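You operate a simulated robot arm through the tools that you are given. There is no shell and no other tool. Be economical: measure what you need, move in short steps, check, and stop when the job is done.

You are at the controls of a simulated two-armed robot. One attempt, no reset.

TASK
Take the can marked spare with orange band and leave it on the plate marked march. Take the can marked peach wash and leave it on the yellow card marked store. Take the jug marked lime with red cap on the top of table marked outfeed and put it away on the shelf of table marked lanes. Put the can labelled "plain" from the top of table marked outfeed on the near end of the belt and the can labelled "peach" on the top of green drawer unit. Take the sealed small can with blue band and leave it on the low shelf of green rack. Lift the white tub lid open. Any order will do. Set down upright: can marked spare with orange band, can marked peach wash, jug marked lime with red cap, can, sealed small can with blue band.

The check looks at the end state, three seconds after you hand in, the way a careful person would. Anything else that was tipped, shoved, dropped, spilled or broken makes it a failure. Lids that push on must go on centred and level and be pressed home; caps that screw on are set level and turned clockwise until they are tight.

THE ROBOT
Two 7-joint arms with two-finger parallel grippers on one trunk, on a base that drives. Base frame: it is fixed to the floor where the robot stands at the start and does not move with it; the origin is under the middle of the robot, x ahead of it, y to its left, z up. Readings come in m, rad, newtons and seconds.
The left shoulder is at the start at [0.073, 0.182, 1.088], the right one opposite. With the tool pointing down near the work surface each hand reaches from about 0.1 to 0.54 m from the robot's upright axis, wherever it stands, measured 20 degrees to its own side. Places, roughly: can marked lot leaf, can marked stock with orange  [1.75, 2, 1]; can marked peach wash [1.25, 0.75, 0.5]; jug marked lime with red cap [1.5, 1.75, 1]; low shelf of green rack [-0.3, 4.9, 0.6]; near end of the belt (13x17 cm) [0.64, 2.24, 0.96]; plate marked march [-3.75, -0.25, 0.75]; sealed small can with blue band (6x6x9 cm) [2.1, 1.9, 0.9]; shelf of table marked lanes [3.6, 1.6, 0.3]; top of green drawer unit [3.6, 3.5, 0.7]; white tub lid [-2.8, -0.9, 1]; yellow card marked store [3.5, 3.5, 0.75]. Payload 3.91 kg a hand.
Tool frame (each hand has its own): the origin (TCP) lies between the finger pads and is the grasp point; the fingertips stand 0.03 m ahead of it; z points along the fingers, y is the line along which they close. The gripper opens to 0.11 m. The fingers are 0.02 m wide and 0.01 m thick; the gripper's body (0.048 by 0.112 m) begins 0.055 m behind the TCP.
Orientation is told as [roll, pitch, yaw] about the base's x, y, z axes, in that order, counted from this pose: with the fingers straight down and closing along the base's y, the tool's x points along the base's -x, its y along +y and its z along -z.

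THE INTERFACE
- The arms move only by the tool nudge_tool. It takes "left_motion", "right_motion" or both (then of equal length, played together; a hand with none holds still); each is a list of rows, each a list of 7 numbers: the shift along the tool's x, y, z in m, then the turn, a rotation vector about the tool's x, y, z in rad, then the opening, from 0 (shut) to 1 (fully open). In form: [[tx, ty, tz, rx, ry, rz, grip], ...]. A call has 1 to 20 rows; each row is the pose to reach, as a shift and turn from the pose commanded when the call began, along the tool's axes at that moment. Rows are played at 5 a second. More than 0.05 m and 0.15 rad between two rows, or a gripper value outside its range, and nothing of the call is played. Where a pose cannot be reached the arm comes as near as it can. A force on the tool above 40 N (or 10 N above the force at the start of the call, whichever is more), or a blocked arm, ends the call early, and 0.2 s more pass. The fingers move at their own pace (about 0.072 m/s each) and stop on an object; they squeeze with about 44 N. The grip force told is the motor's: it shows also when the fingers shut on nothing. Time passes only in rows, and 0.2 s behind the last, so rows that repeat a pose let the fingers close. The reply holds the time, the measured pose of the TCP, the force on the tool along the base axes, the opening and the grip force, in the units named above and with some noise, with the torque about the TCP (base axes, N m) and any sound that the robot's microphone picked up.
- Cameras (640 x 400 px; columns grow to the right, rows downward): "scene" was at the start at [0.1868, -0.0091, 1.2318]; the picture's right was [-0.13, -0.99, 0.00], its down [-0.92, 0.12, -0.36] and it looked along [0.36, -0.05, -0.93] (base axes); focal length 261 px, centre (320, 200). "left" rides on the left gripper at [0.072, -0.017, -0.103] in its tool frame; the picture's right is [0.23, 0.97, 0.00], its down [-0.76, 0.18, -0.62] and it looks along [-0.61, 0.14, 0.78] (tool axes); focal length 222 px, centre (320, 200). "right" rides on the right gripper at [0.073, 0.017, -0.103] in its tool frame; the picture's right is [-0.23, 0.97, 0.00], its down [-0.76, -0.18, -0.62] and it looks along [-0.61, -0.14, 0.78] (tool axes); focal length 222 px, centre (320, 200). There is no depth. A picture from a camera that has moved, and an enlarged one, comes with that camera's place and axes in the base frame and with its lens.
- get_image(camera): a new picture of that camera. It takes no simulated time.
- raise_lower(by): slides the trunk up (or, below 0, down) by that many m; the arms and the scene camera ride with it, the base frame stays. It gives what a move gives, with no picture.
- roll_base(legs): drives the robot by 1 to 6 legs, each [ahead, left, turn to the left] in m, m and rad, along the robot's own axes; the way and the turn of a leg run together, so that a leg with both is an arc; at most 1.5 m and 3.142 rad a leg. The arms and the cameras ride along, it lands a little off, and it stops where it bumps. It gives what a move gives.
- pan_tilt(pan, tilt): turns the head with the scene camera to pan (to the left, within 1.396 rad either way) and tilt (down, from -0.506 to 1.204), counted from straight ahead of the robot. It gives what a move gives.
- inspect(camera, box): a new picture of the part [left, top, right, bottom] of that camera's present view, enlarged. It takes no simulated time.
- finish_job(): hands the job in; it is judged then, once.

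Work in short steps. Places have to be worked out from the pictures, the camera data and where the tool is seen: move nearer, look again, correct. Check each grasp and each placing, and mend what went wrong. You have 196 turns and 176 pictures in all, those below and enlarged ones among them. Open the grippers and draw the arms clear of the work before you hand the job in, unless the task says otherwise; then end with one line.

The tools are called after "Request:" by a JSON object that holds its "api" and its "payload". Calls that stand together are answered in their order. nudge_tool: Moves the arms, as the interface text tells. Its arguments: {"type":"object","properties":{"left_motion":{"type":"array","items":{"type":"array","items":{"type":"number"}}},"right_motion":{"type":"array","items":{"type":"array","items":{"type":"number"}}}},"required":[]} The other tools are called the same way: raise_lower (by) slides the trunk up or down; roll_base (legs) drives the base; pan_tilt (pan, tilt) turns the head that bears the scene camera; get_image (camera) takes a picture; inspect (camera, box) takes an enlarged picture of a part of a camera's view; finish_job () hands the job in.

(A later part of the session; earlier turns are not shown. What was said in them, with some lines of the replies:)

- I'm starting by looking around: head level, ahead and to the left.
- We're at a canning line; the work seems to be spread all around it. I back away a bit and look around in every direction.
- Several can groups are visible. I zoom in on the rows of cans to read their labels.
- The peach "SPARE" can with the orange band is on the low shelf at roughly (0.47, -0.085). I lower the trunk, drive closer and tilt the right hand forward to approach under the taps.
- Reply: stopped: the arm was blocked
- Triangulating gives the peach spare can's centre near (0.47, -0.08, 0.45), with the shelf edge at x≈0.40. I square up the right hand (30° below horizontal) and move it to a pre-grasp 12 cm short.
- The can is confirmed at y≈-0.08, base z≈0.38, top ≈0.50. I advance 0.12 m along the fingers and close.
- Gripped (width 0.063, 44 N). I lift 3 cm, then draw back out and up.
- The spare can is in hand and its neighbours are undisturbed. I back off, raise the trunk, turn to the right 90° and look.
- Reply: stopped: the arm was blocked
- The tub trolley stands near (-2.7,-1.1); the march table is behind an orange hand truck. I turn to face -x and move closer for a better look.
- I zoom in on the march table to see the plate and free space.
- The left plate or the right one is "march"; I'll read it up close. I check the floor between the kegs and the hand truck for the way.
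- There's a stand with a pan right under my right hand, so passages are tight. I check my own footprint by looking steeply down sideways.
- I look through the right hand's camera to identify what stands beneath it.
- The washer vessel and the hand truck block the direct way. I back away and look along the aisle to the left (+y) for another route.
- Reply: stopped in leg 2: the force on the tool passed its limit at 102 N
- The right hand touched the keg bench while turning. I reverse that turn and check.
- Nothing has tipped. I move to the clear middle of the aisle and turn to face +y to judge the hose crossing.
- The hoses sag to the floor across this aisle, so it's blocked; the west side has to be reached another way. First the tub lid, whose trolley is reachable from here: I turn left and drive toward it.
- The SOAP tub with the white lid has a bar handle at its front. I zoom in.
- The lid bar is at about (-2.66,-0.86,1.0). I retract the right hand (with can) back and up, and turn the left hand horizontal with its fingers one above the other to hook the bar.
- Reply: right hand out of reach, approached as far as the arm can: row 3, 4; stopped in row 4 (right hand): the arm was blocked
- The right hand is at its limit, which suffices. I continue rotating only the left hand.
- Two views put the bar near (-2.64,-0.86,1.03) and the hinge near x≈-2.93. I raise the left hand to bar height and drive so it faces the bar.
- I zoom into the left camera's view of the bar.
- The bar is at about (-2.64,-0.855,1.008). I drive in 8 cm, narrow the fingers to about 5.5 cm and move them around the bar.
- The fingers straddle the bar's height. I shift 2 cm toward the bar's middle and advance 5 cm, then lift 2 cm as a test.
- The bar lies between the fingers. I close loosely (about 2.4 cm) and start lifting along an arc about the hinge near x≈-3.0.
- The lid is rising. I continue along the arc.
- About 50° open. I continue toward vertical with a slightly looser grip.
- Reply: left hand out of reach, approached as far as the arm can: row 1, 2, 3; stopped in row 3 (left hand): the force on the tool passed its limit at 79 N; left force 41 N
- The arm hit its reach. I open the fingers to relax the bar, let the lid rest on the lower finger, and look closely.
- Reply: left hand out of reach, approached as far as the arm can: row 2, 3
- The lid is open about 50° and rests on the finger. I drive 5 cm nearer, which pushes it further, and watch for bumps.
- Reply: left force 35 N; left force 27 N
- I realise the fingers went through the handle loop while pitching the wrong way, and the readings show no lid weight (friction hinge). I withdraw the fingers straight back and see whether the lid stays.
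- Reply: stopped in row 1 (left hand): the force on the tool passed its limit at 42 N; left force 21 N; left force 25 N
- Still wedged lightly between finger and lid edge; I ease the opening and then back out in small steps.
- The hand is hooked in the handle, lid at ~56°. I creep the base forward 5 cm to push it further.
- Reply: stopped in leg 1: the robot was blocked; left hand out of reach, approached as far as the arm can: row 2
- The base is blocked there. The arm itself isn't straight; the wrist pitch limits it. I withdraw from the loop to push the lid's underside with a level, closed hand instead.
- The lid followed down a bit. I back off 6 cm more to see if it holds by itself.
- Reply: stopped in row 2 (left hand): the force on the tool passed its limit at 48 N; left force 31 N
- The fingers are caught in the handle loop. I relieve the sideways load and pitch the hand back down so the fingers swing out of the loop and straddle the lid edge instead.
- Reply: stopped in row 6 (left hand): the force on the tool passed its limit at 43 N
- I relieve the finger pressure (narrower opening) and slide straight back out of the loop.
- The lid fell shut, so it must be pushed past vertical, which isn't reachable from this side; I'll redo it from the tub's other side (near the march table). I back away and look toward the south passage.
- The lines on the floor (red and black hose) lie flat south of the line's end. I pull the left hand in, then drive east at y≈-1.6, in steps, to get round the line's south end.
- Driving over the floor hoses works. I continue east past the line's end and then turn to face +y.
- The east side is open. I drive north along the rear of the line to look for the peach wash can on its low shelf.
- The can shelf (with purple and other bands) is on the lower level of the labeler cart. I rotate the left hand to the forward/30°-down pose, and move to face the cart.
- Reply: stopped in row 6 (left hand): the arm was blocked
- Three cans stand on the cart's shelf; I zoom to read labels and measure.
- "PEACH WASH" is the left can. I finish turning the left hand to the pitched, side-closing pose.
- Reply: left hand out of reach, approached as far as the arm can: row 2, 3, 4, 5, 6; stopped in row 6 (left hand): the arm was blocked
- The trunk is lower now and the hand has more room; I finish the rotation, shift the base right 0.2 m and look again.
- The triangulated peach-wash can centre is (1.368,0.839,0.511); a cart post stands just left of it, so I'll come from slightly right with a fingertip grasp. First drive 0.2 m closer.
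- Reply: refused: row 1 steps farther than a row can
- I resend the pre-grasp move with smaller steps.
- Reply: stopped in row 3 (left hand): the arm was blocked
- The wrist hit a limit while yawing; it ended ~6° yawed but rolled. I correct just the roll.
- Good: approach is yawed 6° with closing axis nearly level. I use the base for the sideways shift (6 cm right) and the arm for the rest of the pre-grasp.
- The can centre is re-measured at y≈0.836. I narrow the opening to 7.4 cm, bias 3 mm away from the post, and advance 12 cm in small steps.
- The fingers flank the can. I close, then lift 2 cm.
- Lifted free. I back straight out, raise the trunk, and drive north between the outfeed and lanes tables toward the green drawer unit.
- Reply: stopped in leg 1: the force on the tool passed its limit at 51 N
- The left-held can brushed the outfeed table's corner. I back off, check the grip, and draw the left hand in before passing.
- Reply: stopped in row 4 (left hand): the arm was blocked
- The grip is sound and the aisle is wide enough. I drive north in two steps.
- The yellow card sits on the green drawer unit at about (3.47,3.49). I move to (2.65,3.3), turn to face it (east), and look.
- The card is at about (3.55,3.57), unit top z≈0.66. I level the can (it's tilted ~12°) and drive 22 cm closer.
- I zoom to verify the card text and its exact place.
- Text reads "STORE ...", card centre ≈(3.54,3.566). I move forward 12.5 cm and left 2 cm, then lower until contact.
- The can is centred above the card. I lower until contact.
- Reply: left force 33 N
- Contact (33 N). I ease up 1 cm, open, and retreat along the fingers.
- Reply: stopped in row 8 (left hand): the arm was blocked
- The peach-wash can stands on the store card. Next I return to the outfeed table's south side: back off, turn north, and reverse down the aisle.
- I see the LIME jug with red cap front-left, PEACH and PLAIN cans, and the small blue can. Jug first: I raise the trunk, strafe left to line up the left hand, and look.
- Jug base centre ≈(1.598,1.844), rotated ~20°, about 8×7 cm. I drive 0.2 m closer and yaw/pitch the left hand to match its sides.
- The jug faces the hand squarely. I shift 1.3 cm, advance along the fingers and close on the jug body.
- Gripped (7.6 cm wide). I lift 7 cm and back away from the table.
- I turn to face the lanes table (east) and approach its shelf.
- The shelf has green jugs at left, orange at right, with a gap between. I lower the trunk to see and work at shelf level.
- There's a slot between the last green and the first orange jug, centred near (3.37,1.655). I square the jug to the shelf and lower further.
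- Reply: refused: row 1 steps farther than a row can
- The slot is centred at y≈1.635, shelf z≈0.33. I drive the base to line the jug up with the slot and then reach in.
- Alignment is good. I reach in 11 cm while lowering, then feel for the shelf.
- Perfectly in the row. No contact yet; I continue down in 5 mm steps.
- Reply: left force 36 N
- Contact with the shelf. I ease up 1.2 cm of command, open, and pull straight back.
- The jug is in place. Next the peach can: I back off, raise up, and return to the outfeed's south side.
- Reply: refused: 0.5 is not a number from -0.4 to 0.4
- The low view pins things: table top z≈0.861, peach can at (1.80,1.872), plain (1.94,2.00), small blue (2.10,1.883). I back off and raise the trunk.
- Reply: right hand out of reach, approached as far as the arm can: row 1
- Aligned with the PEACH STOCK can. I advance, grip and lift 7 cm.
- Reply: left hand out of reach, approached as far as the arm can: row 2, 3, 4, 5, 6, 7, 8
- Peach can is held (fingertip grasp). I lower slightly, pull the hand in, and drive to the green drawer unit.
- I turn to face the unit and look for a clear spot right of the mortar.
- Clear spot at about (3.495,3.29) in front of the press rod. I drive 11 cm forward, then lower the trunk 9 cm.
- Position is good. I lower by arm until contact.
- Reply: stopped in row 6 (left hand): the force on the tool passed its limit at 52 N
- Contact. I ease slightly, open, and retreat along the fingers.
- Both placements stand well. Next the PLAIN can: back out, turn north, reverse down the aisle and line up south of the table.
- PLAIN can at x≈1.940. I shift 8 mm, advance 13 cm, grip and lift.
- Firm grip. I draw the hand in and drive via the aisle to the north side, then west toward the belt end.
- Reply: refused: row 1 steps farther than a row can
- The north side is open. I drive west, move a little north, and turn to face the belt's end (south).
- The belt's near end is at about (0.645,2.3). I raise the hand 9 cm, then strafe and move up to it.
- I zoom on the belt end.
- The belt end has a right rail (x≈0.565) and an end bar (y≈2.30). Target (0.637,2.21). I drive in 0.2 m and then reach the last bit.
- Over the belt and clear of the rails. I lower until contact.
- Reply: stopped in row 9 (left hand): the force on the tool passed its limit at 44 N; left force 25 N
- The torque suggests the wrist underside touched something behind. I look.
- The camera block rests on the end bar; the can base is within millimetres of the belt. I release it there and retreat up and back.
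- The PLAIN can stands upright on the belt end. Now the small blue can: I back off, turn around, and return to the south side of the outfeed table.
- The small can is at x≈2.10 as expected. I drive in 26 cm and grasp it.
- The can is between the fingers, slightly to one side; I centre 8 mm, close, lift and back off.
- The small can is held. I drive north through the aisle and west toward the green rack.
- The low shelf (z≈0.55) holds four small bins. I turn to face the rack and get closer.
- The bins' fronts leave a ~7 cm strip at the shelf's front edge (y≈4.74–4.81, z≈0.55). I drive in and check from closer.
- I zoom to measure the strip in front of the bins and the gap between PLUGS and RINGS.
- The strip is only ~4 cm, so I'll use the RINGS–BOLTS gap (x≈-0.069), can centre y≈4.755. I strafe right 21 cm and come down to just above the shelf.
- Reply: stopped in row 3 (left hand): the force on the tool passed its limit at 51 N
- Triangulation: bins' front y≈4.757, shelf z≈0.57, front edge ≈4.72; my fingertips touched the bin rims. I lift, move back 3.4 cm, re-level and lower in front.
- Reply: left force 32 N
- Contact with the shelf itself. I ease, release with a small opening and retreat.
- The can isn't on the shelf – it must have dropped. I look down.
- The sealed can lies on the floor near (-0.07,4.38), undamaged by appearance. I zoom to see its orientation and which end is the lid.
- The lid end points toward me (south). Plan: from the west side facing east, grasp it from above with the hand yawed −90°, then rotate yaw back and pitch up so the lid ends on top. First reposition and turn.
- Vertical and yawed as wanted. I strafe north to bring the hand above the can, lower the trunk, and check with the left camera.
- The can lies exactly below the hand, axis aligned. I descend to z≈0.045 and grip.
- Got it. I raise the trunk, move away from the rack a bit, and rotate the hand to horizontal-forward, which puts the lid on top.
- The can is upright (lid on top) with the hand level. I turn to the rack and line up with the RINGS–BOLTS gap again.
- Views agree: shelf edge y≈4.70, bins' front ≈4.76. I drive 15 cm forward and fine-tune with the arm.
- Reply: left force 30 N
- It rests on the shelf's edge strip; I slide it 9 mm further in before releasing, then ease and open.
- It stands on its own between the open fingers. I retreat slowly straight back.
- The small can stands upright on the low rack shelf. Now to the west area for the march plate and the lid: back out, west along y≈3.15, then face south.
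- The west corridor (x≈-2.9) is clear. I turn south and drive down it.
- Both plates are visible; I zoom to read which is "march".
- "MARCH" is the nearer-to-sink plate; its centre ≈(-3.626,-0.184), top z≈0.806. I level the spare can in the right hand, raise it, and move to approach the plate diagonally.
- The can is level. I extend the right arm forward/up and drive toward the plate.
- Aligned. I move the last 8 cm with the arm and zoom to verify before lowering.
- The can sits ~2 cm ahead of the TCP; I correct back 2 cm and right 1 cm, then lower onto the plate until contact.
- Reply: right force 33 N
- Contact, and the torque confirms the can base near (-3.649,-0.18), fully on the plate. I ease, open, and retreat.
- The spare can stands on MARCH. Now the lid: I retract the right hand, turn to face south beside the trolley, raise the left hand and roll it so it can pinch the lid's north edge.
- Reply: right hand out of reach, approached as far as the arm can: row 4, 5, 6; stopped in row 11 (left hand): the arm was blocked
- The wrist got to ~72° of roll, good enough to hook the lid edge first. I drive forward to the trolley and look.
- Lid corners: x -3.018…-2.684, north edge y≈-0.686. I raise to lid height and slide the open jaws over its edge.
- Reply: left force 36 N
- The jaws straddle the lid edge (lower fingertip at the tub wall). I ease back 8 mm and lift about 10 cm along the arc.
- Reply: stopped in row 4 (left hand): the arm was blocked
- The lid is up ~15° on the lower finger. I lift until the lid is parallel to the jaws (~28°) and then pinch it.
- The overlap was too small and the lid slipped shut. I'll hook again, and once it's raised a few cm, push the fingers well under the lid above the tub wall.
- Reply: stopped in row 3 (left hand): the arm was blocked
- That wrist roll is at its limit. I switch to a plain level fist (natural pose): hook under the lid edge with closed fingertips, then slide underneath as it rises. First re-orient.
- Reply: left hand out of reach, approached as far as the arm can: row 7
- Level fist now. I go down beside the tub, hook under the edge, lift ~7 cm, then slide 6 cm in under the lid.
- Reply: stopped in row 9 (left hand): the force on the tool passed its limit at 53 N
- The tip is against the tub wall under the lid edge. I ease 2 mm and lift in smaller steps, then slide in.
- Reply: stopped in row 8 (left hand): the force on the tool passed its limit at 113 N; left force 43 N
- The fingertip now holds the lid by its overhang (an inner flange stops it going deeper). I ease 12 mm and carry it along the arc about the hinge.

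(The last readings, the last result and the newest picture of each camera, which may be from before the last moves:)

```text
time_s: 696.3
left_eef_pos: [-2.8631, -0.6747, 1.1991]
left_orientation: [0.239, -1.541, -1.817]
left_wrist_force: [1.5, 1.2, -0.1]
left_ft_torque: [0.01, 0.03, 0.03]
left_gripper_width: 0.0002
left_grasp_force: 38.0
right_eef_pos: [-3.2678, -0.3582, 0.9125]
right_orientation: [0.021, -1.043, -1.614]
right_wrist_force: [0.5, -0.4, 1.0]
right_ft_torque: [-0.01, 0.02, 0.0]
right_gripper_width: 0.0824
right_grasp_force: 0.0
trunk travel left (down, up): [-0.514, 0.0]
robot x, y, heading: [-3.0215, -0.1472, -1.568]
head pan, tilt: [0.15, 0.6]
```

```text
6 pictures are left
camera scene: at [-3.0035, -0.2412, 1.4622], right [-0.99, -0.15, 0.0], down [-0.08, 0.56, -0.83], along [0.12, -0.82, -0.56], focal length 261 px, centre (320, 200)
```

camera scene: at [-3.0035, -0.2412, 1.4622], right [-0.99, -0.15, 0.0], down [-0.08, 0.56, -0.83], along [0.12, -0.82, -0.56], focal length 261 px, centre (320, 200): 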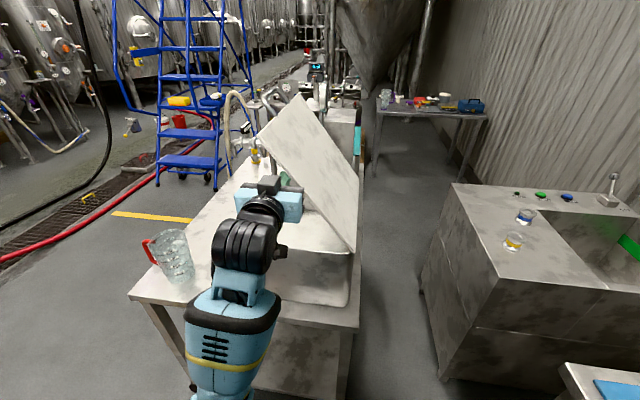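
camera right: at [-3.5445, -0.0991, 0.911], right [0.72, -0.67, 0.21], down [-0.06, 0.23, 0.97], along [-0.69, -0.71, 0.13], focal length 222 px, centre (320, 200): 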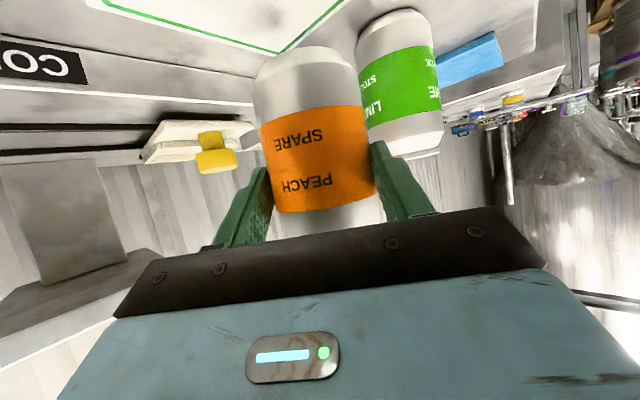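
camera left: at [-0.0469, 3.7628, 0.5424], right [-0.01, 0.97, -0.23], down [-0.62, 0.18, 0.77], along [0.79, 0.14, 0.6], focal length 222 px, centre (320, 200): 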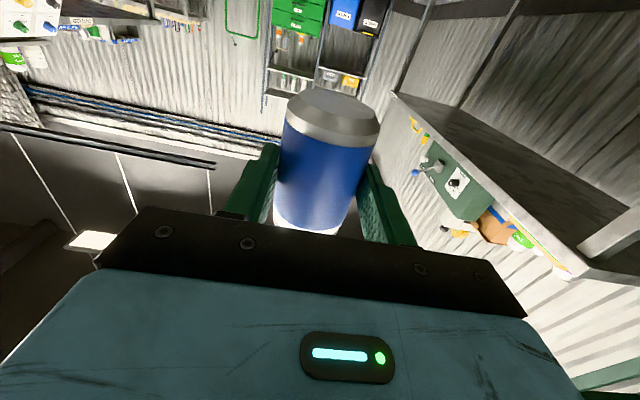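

It's past 50°. I continue the arc through vertical.

Request:
{"api": "nudge_tool", "payload": {"left_motion": [[-0.0236, -0.0357, 0, 0, 0, 0, 0], [-0.041, -0.0747, 0, 0, 0, 0, 0], [-0.051, -0.1157, 0.003, 0, 0, 0, 0], [-0.054, -0.1577, 0.003, 0, 0, 0, 0], [-0.051, -0.1977, 0.003, 0, 0, 0, 0], [-0.042, -0.2347, 0.003, 0, 0, 0, 0]]}}

Request:
{"api": "get_image", "payload": {"camera": "scene"}}

```text
time_s: 696.9
left_eef_pos: [-2.8908, -0.678, 1.2176]
left_orientation: [1.513, -1.397, -3.005]
left_wrist_force: [-0.8, 35.4, -3.5]
left_ft_torque: [-0.22, 0.09, -0.54]
left_gripper_width: 0.0
left_grasp_force: 37.2
right_eef_pos: [-3.2667, -0.352, 0.9133]
right_orientation: [0.018, -1.049, -1.612]
right_wrist_force: [0.2, -0.3, -0.1]
right_ft_torque: [0.02, -0.01, -0.03]
right_gripper_width: 0.0826
right_grasp_force: 0.1
trunk travel left (down, up): [-0.514, 0.0]
robot x, y, heading: [-3.0167, -0.1479, -1.572]
head pan, tilt: [0.15, 0.6]
stopped in row 3 (left hand): the arm was blocked; the commanded pose is now the measured one
```

```text
5 pictures are left
camera scene: at [-3.0024, -0.2335, 1.4626], right [-0.99, -0.15, 0.0], down [-0.09, 0.55, -0.83], along [0.13, -0.82, -0.56], focal length 261 px, centre (320, 200)
```

scene: 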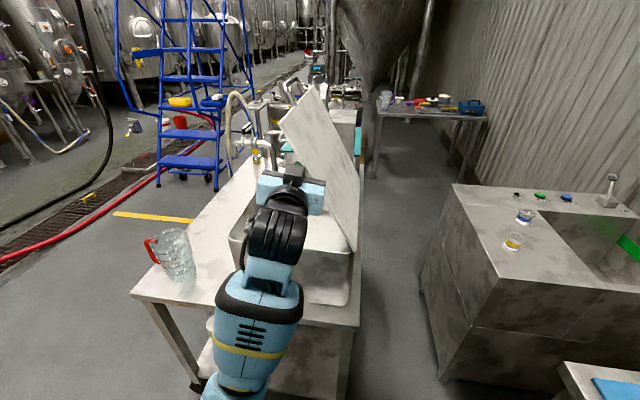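

The arm is at its inward limit with the lid ~65° open. I ease off the tip load and let the base strafe west to push the lid past vertical.

Request:
{"api": "nudge_tool", "payload": {"left_motion": [[0, 0, -0.006, 0, 0, 0, 0]]}}

Request:
{"api": "roll_base", "payload": {"legs": [[0, -0.17, 0]]}}

Request:
{"api": "get_image", "payload": {"camera": "scene"}}

```text
time_s: 697.3
left_eef_pos: [-2.887, -0.6775, 1.2178]
left_orientation: [1.503, -1.386, -2.991]
left_wrist_force: [-5.4, 26.4, -12.0]
left_ft_torque: [-0.13, -0.24, -0.39]
left_gripper_width: 0.0
left_grasp_force: 38.1
right_eef_pos: [-3.2677, -0.3542, 0.9116]
right_orientation: [0.02, -1.046, -1.614]
right_wrist_force: [0.7, -0.1, 0.7]
right_ft_torque: [-0.04, -0.03, -0.03]
right_gripper_width: 0.0828
right_grasp_force: 0.0
trunk travel left (down, up): [-0.514, 0.0]
robot x, y, heading: [-3.0154, -0.1393, -1.573]
head pan, tilt: [0.15, 0.6]
```

```text
time_s: 699.6
left_eef_pos: [-3.0577, -0.6775, 1.2145]
left_orientation: [1.453, -1.382, -2.931]
left_wrist_force: [0.5, 15.6, -4.7]
left_ft_torque: [-0.12, -0.04, -0.24]
left_gripper_width: 0.0
left_grasp_force: 38.3
right_eef_pos: [-3.4388, -0.3548, 0.9123]
right_orientation: [0.021, -1.047, -1.612]
right_wrist_force: [0.1, 0.2, 0.1]
right_ft_torque: [-0.01, 0.03, -0.01]
right_gripper_width: 0.0824
right_grasp_force: 0.1
trunk travel left (down, up): [-0.514, 0.0]
robot x, y, heading: [-3.1878, -0.1437, -1.564]
head pan, tilt: [0.15, 0.6]
stopped in leg 1: the force on the tool passed its limit at 41 N (the readings are from after the stop); the commanded pose is now the measured one
```

```text
4 pictures are left
camera scene: at [-3.1746, -0.2374, 1.4624], right [-0.99, -0.15, 0.0], down [-0.09, 0.56, -0.83], along [0.13, -0.82, -0.56], focal length 261 px, centre (320, 200)
```

scene: 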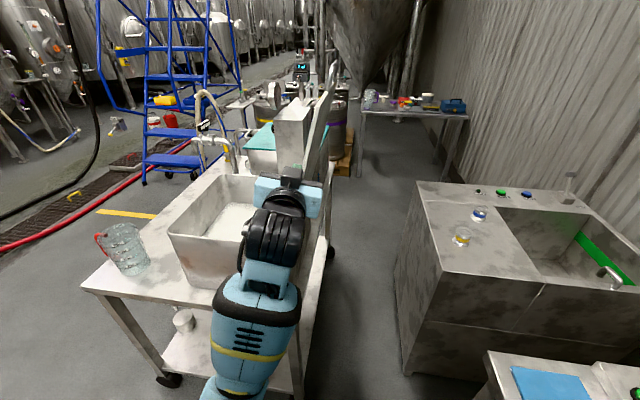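

The lid is past vertical. I ease the hand off it and withdraw it north, then check that the lid stays.

Request:
{"api": "nudge_tool", "payload": {"left_motion": [[0, 0.008, 0, 0, 0, 0, 0], [0, 0.016, -0.02, 0, 0, 0, 0], [0, 0.02, -0.06, 0, 0, 0, 0], [0, 0.02, -0.1, 0, 0, 0, 0]]}}

Request:
{"api": "roll_base", "payload": {"legs": [[-0.3, 0.0, 0]]}}

Request:
{"api": "get_image", "payload": {"camera": "scene"}}

```text
time_s: 700.6
left_eef_pos: [-3.024, -0.585, 1.2279]
left_orientation: [1.695, -1.262, -3.128]
left_wrist_force: [-0.2, -0.1, 0.7]
left_ft_torque: [-0.03, -0.02, 0.02]
left_gripper_width: 0.0
left_grasp_force: 37.3
right_eef_pos: [-3.4399, -0.3563, 0.9121]
right_orientation: [0.017, -1.043, -1.611]
right_wrist_force: [-0.2, 0.3, -0.3]
right_ft_torque: [0.02, 0.03, 0.01]
right_gripper_width: 0.0826
right_grasp_force: 0.1
trunk travel left (down, up): [-0.514, 0.0]
robot x, y, heading: [-3.1882, -0.1453, -1.566]
head pan, tilt: [0.15, 0.6]
```

```text
time_s: 701.9
left_eef_pos: [-3.0247, -0.4801, 1.2294]
left_orientation: [1.7, -1.256, -3.134]
left_wrist_force: [-0.2, 0.8, 0.6]
left_ft_torque: [0.0, -0.03, -0.01]
left_gripper_width: 0.0001
left_grasp_force: 37.8
right_eef_pos: [-3.4395, -0.2549, 0.9136]
right_orientation: [0.019, -1.051, -1.611]
right_wrist_force: [0.2, 0.4, -0.5]
right_ft_torque: [-0.02, -0.01, 0.02]
right_gripper_width: 0.0825
right_grasp_force: 0.0
trunk travel left (down, up): [-0.514, 0.0]
robot x, y, heading: [-3.1848, -0.0428, -1.57]
head pan, tilt: [0.15, 0.6]
stopped in leg 1: the robot was blocked; the commanded pose is now the measured one
```

```text
3 pictures are left
camera scene: at [-3.1748, -0.1341, 1.4627], right [-0.99, -0.15, 0.0], down [-0.09, 0.55, -0.83], along [0.13, -0.82, -0.56], focal length 261 px, centre (320, 200)
```

scene: 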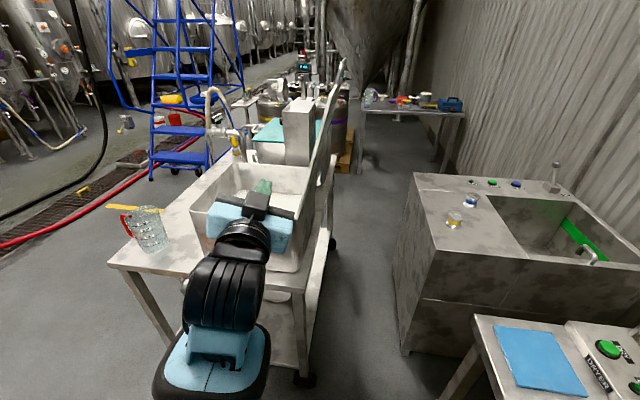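

The lid stays open. Backing was blocked, probably by my right side near the coder table, so I shift 12 cm east and check that table.

Request:
{"api": "roll_base", "payload": {"legs": [[0, 0.13, 0]]}}

Request:
{"api": "pan_tilt", "payload": {"pan": -1.2, "tilt": 0.55}}

Request:
{"api": "get_image", "payload": {"camera": "scene"}}

```text
time_s: 703.6
left_eef_pos: [-2.8956, -0.4844, 1.2274]
left_orientation: [1.679, -1.259, -3.113]
left_wrist_force: [0.3, -0.3, 0.0]
left_ft_torque: [-0.02, 0.04, -0.05]
left_gripper_width: 0.0
left_grasp_force: 37.7
right_eef_pos: [-3.3106, -0.2587, 0.9124]
right_orientation: [0.017, -1.044, -1.61]
right_wrist_force: [-0.1, 0.2, 0.0]
right_ft_torque: [-0.03, 0.03, 0.01]
right_gripper_width: 0.0822
right_grasp_force: 0.0
trunk travel left (down, up): [-0.514, 0.0]
robot x, y, heading: [-3.0635, -0.0453, -1.567]
head pan, tilt: [0.15, 0.6]
```

```text
time_s: 705.1
left_eef_pos: [-2.8976, -0.4857, 1.2267]
left_orientation: [1.682, -1.258, -3.113]
left_wrist_force: [-0.3, 0.4, 0.0]
left_ft_torque: [-0.01, -0.01, 0.0]
left_gripper_width: 0.0001
left_grasp_force: 37.5
right_eef_pos: [-3.3115, -0.2576, 0.9126]
right_orientation: [0.019, -1.048, -1.608]
right_wrist_force: [-0.5, 0.1, 0.0]
right_ft_torque: [0.01, 0.0, -0.01]
right_gripper_width: 0.0826
right_grasp_force: 0.1
trunk travel left (down, up): [-0.514, 0.0]
robot x, y, heading: [-3.0637, -0.0435, -1.568]
head pan, tilt: [-1.201, 0.55]
```

```text
2 pictures are left
camera scene: at [-3.1446, -0.0865, 1.4667], right [-0.37, 0.93, 0.0], down [0.49, 0.19, -0.85], along [-0.79, -0.31, -0.52], focal length 261 px, centre (320, 200)
```

scene: 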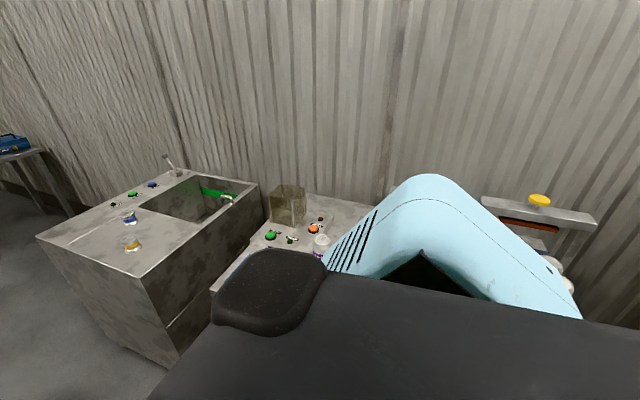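

I back north clear of everything and take one overview of the table and tub.

Request:
{"api": "roll_base", "payload": {"legs": [[-0.6, 0, 0]]}}

Request:
{"api": "pan_tilt", "payload": {"pan": -0.35, "tilt": 0.5}}

Request:
{"api": "get_image", "payload": {"camera": "scene"}}

```text
time_s: 708.5
left_eef_pos: [-2.9013, 0.1172, 1.2275]
left_orientation: [1.681, -1.257, -3.118]
left_wrist_force: [0.0, 0.5, -0.6]
left_ft_torque: [0.03, -0.04, 0.01]
left_gripper_width: 0.0
left_grasp_force: 38.1
right_eef_pos: [-3.3152, 0.3453, 0.9129]
right_orientation: [0.018, -1.049, -1.616]
right_wrist_force: [-0.6, -0.2, -0.2]
right_ft_torque: [0.01, 0.01, 0.03]
right_gripper_width: 0.0824
right_grasp_force: 0.0
trunk travel left (down, up): [-0.514, 0.0]
robot x, y, heading: [-3.0635, 0.561, -1.569]
head pan, tilt: [-1.201, 0.55]
```

```text
time_s: 709.7
left_eef_pos: [-2.902, 0.1154, 1.226]
left_orientation: [1.682, -1.257, -3.12]
left_wrist_force: [0.8, 0.1, 0.1]
left_ft_torque: [0.0, -0.01, 0.06]
left_gripper_width: 0.0001
left_grasp_force: 37.3
right_eef_pos: [-3.3144, 0.3447, 0.9123]
right_orientation: [0.019, -1.046, -1.615]
right_wrist_force: [-0.3, -0.6, 0.0]
right_ft_torque: [-0.03, 0.01, 0.04]
right_gripper_width: 0.0824
right_grasp_force: 0.1
trunk travel left (down, up): [-0.514, 0.0]
robot x, y, heading: [-3.0609, 0.5602, -1.575]
head pan, tilt: [-0.351, 0.499]
```

```text
1 pictures are left
camera scene: at [-3.0942, 0.4636, 1.4712], right [-0.94, 0.34, 0.0], down [0.17, 0.45, -0.88], along [-0.3, -0.82, -0.48], focal length 261 px, centre (320, 200)
```

scene: 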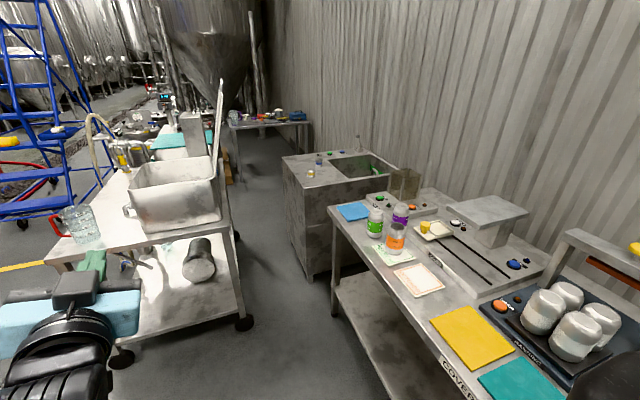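

Everything is in order: lid open past vertical, spare can on MARCH, table undisturbed. I open both grippers in free space and hand in.

Request:
{"api": "nudge_tool", "payload": {"left_motion": [[0, 0, 0, 0, 0, 0, 0.5], [0, 0, 0, 0, 0, 0, 1], [0, 0, 0, 0, 0, 0, 1]], "right_motion": [[0, 0, 0, 0, 0, 0, 0.9], [0, 0, 0, 0, 0, 0, 1], [0, 0, 0, 0, 0, 0, 1]]}}

Request:
{"api": "finish_job", "payload": {}}

```text
time_s: 710.5
left_eef_pos: [-2.9001, 0.1155, 1.2257]
left_orientation: [1.681, -1.257, -3.12]
left_wrist_force: [-1.4, -0.1, -0.1]
left_ft_torque: [0.01, -0.01, 0.01]
left_gripper_width: 0.1089
left_grasp_force: 0.4
right_eef_pos: [-3.3145, 0.345, 0.9123]
right_orientation: [0.021, -1.045, -1.616]
right_wrist_force: [0.3, 0.6, 0.5]
right_ft_torque: [0.0, 0.0, -0.01]
right_gripper_width: 0.11
right_grasp_force: 0.0
trunk travel left (down, up): [-0.514, 0.0]
robot x, y, heading: [-3.0624, 0.5591, -1.572]
head pan, tilt: [-0.351, 0.499]
```

```text
The job is handed in.
```

I handed the job in with all five cans and the jug upright in their places and the tub lid open past vertical; on the way, the small blue can fell to the floor once (re-placed, lid up), and my hand or base bumped the keg bench, the outfeed table and the tub trolley, with nothing seen out of place after.
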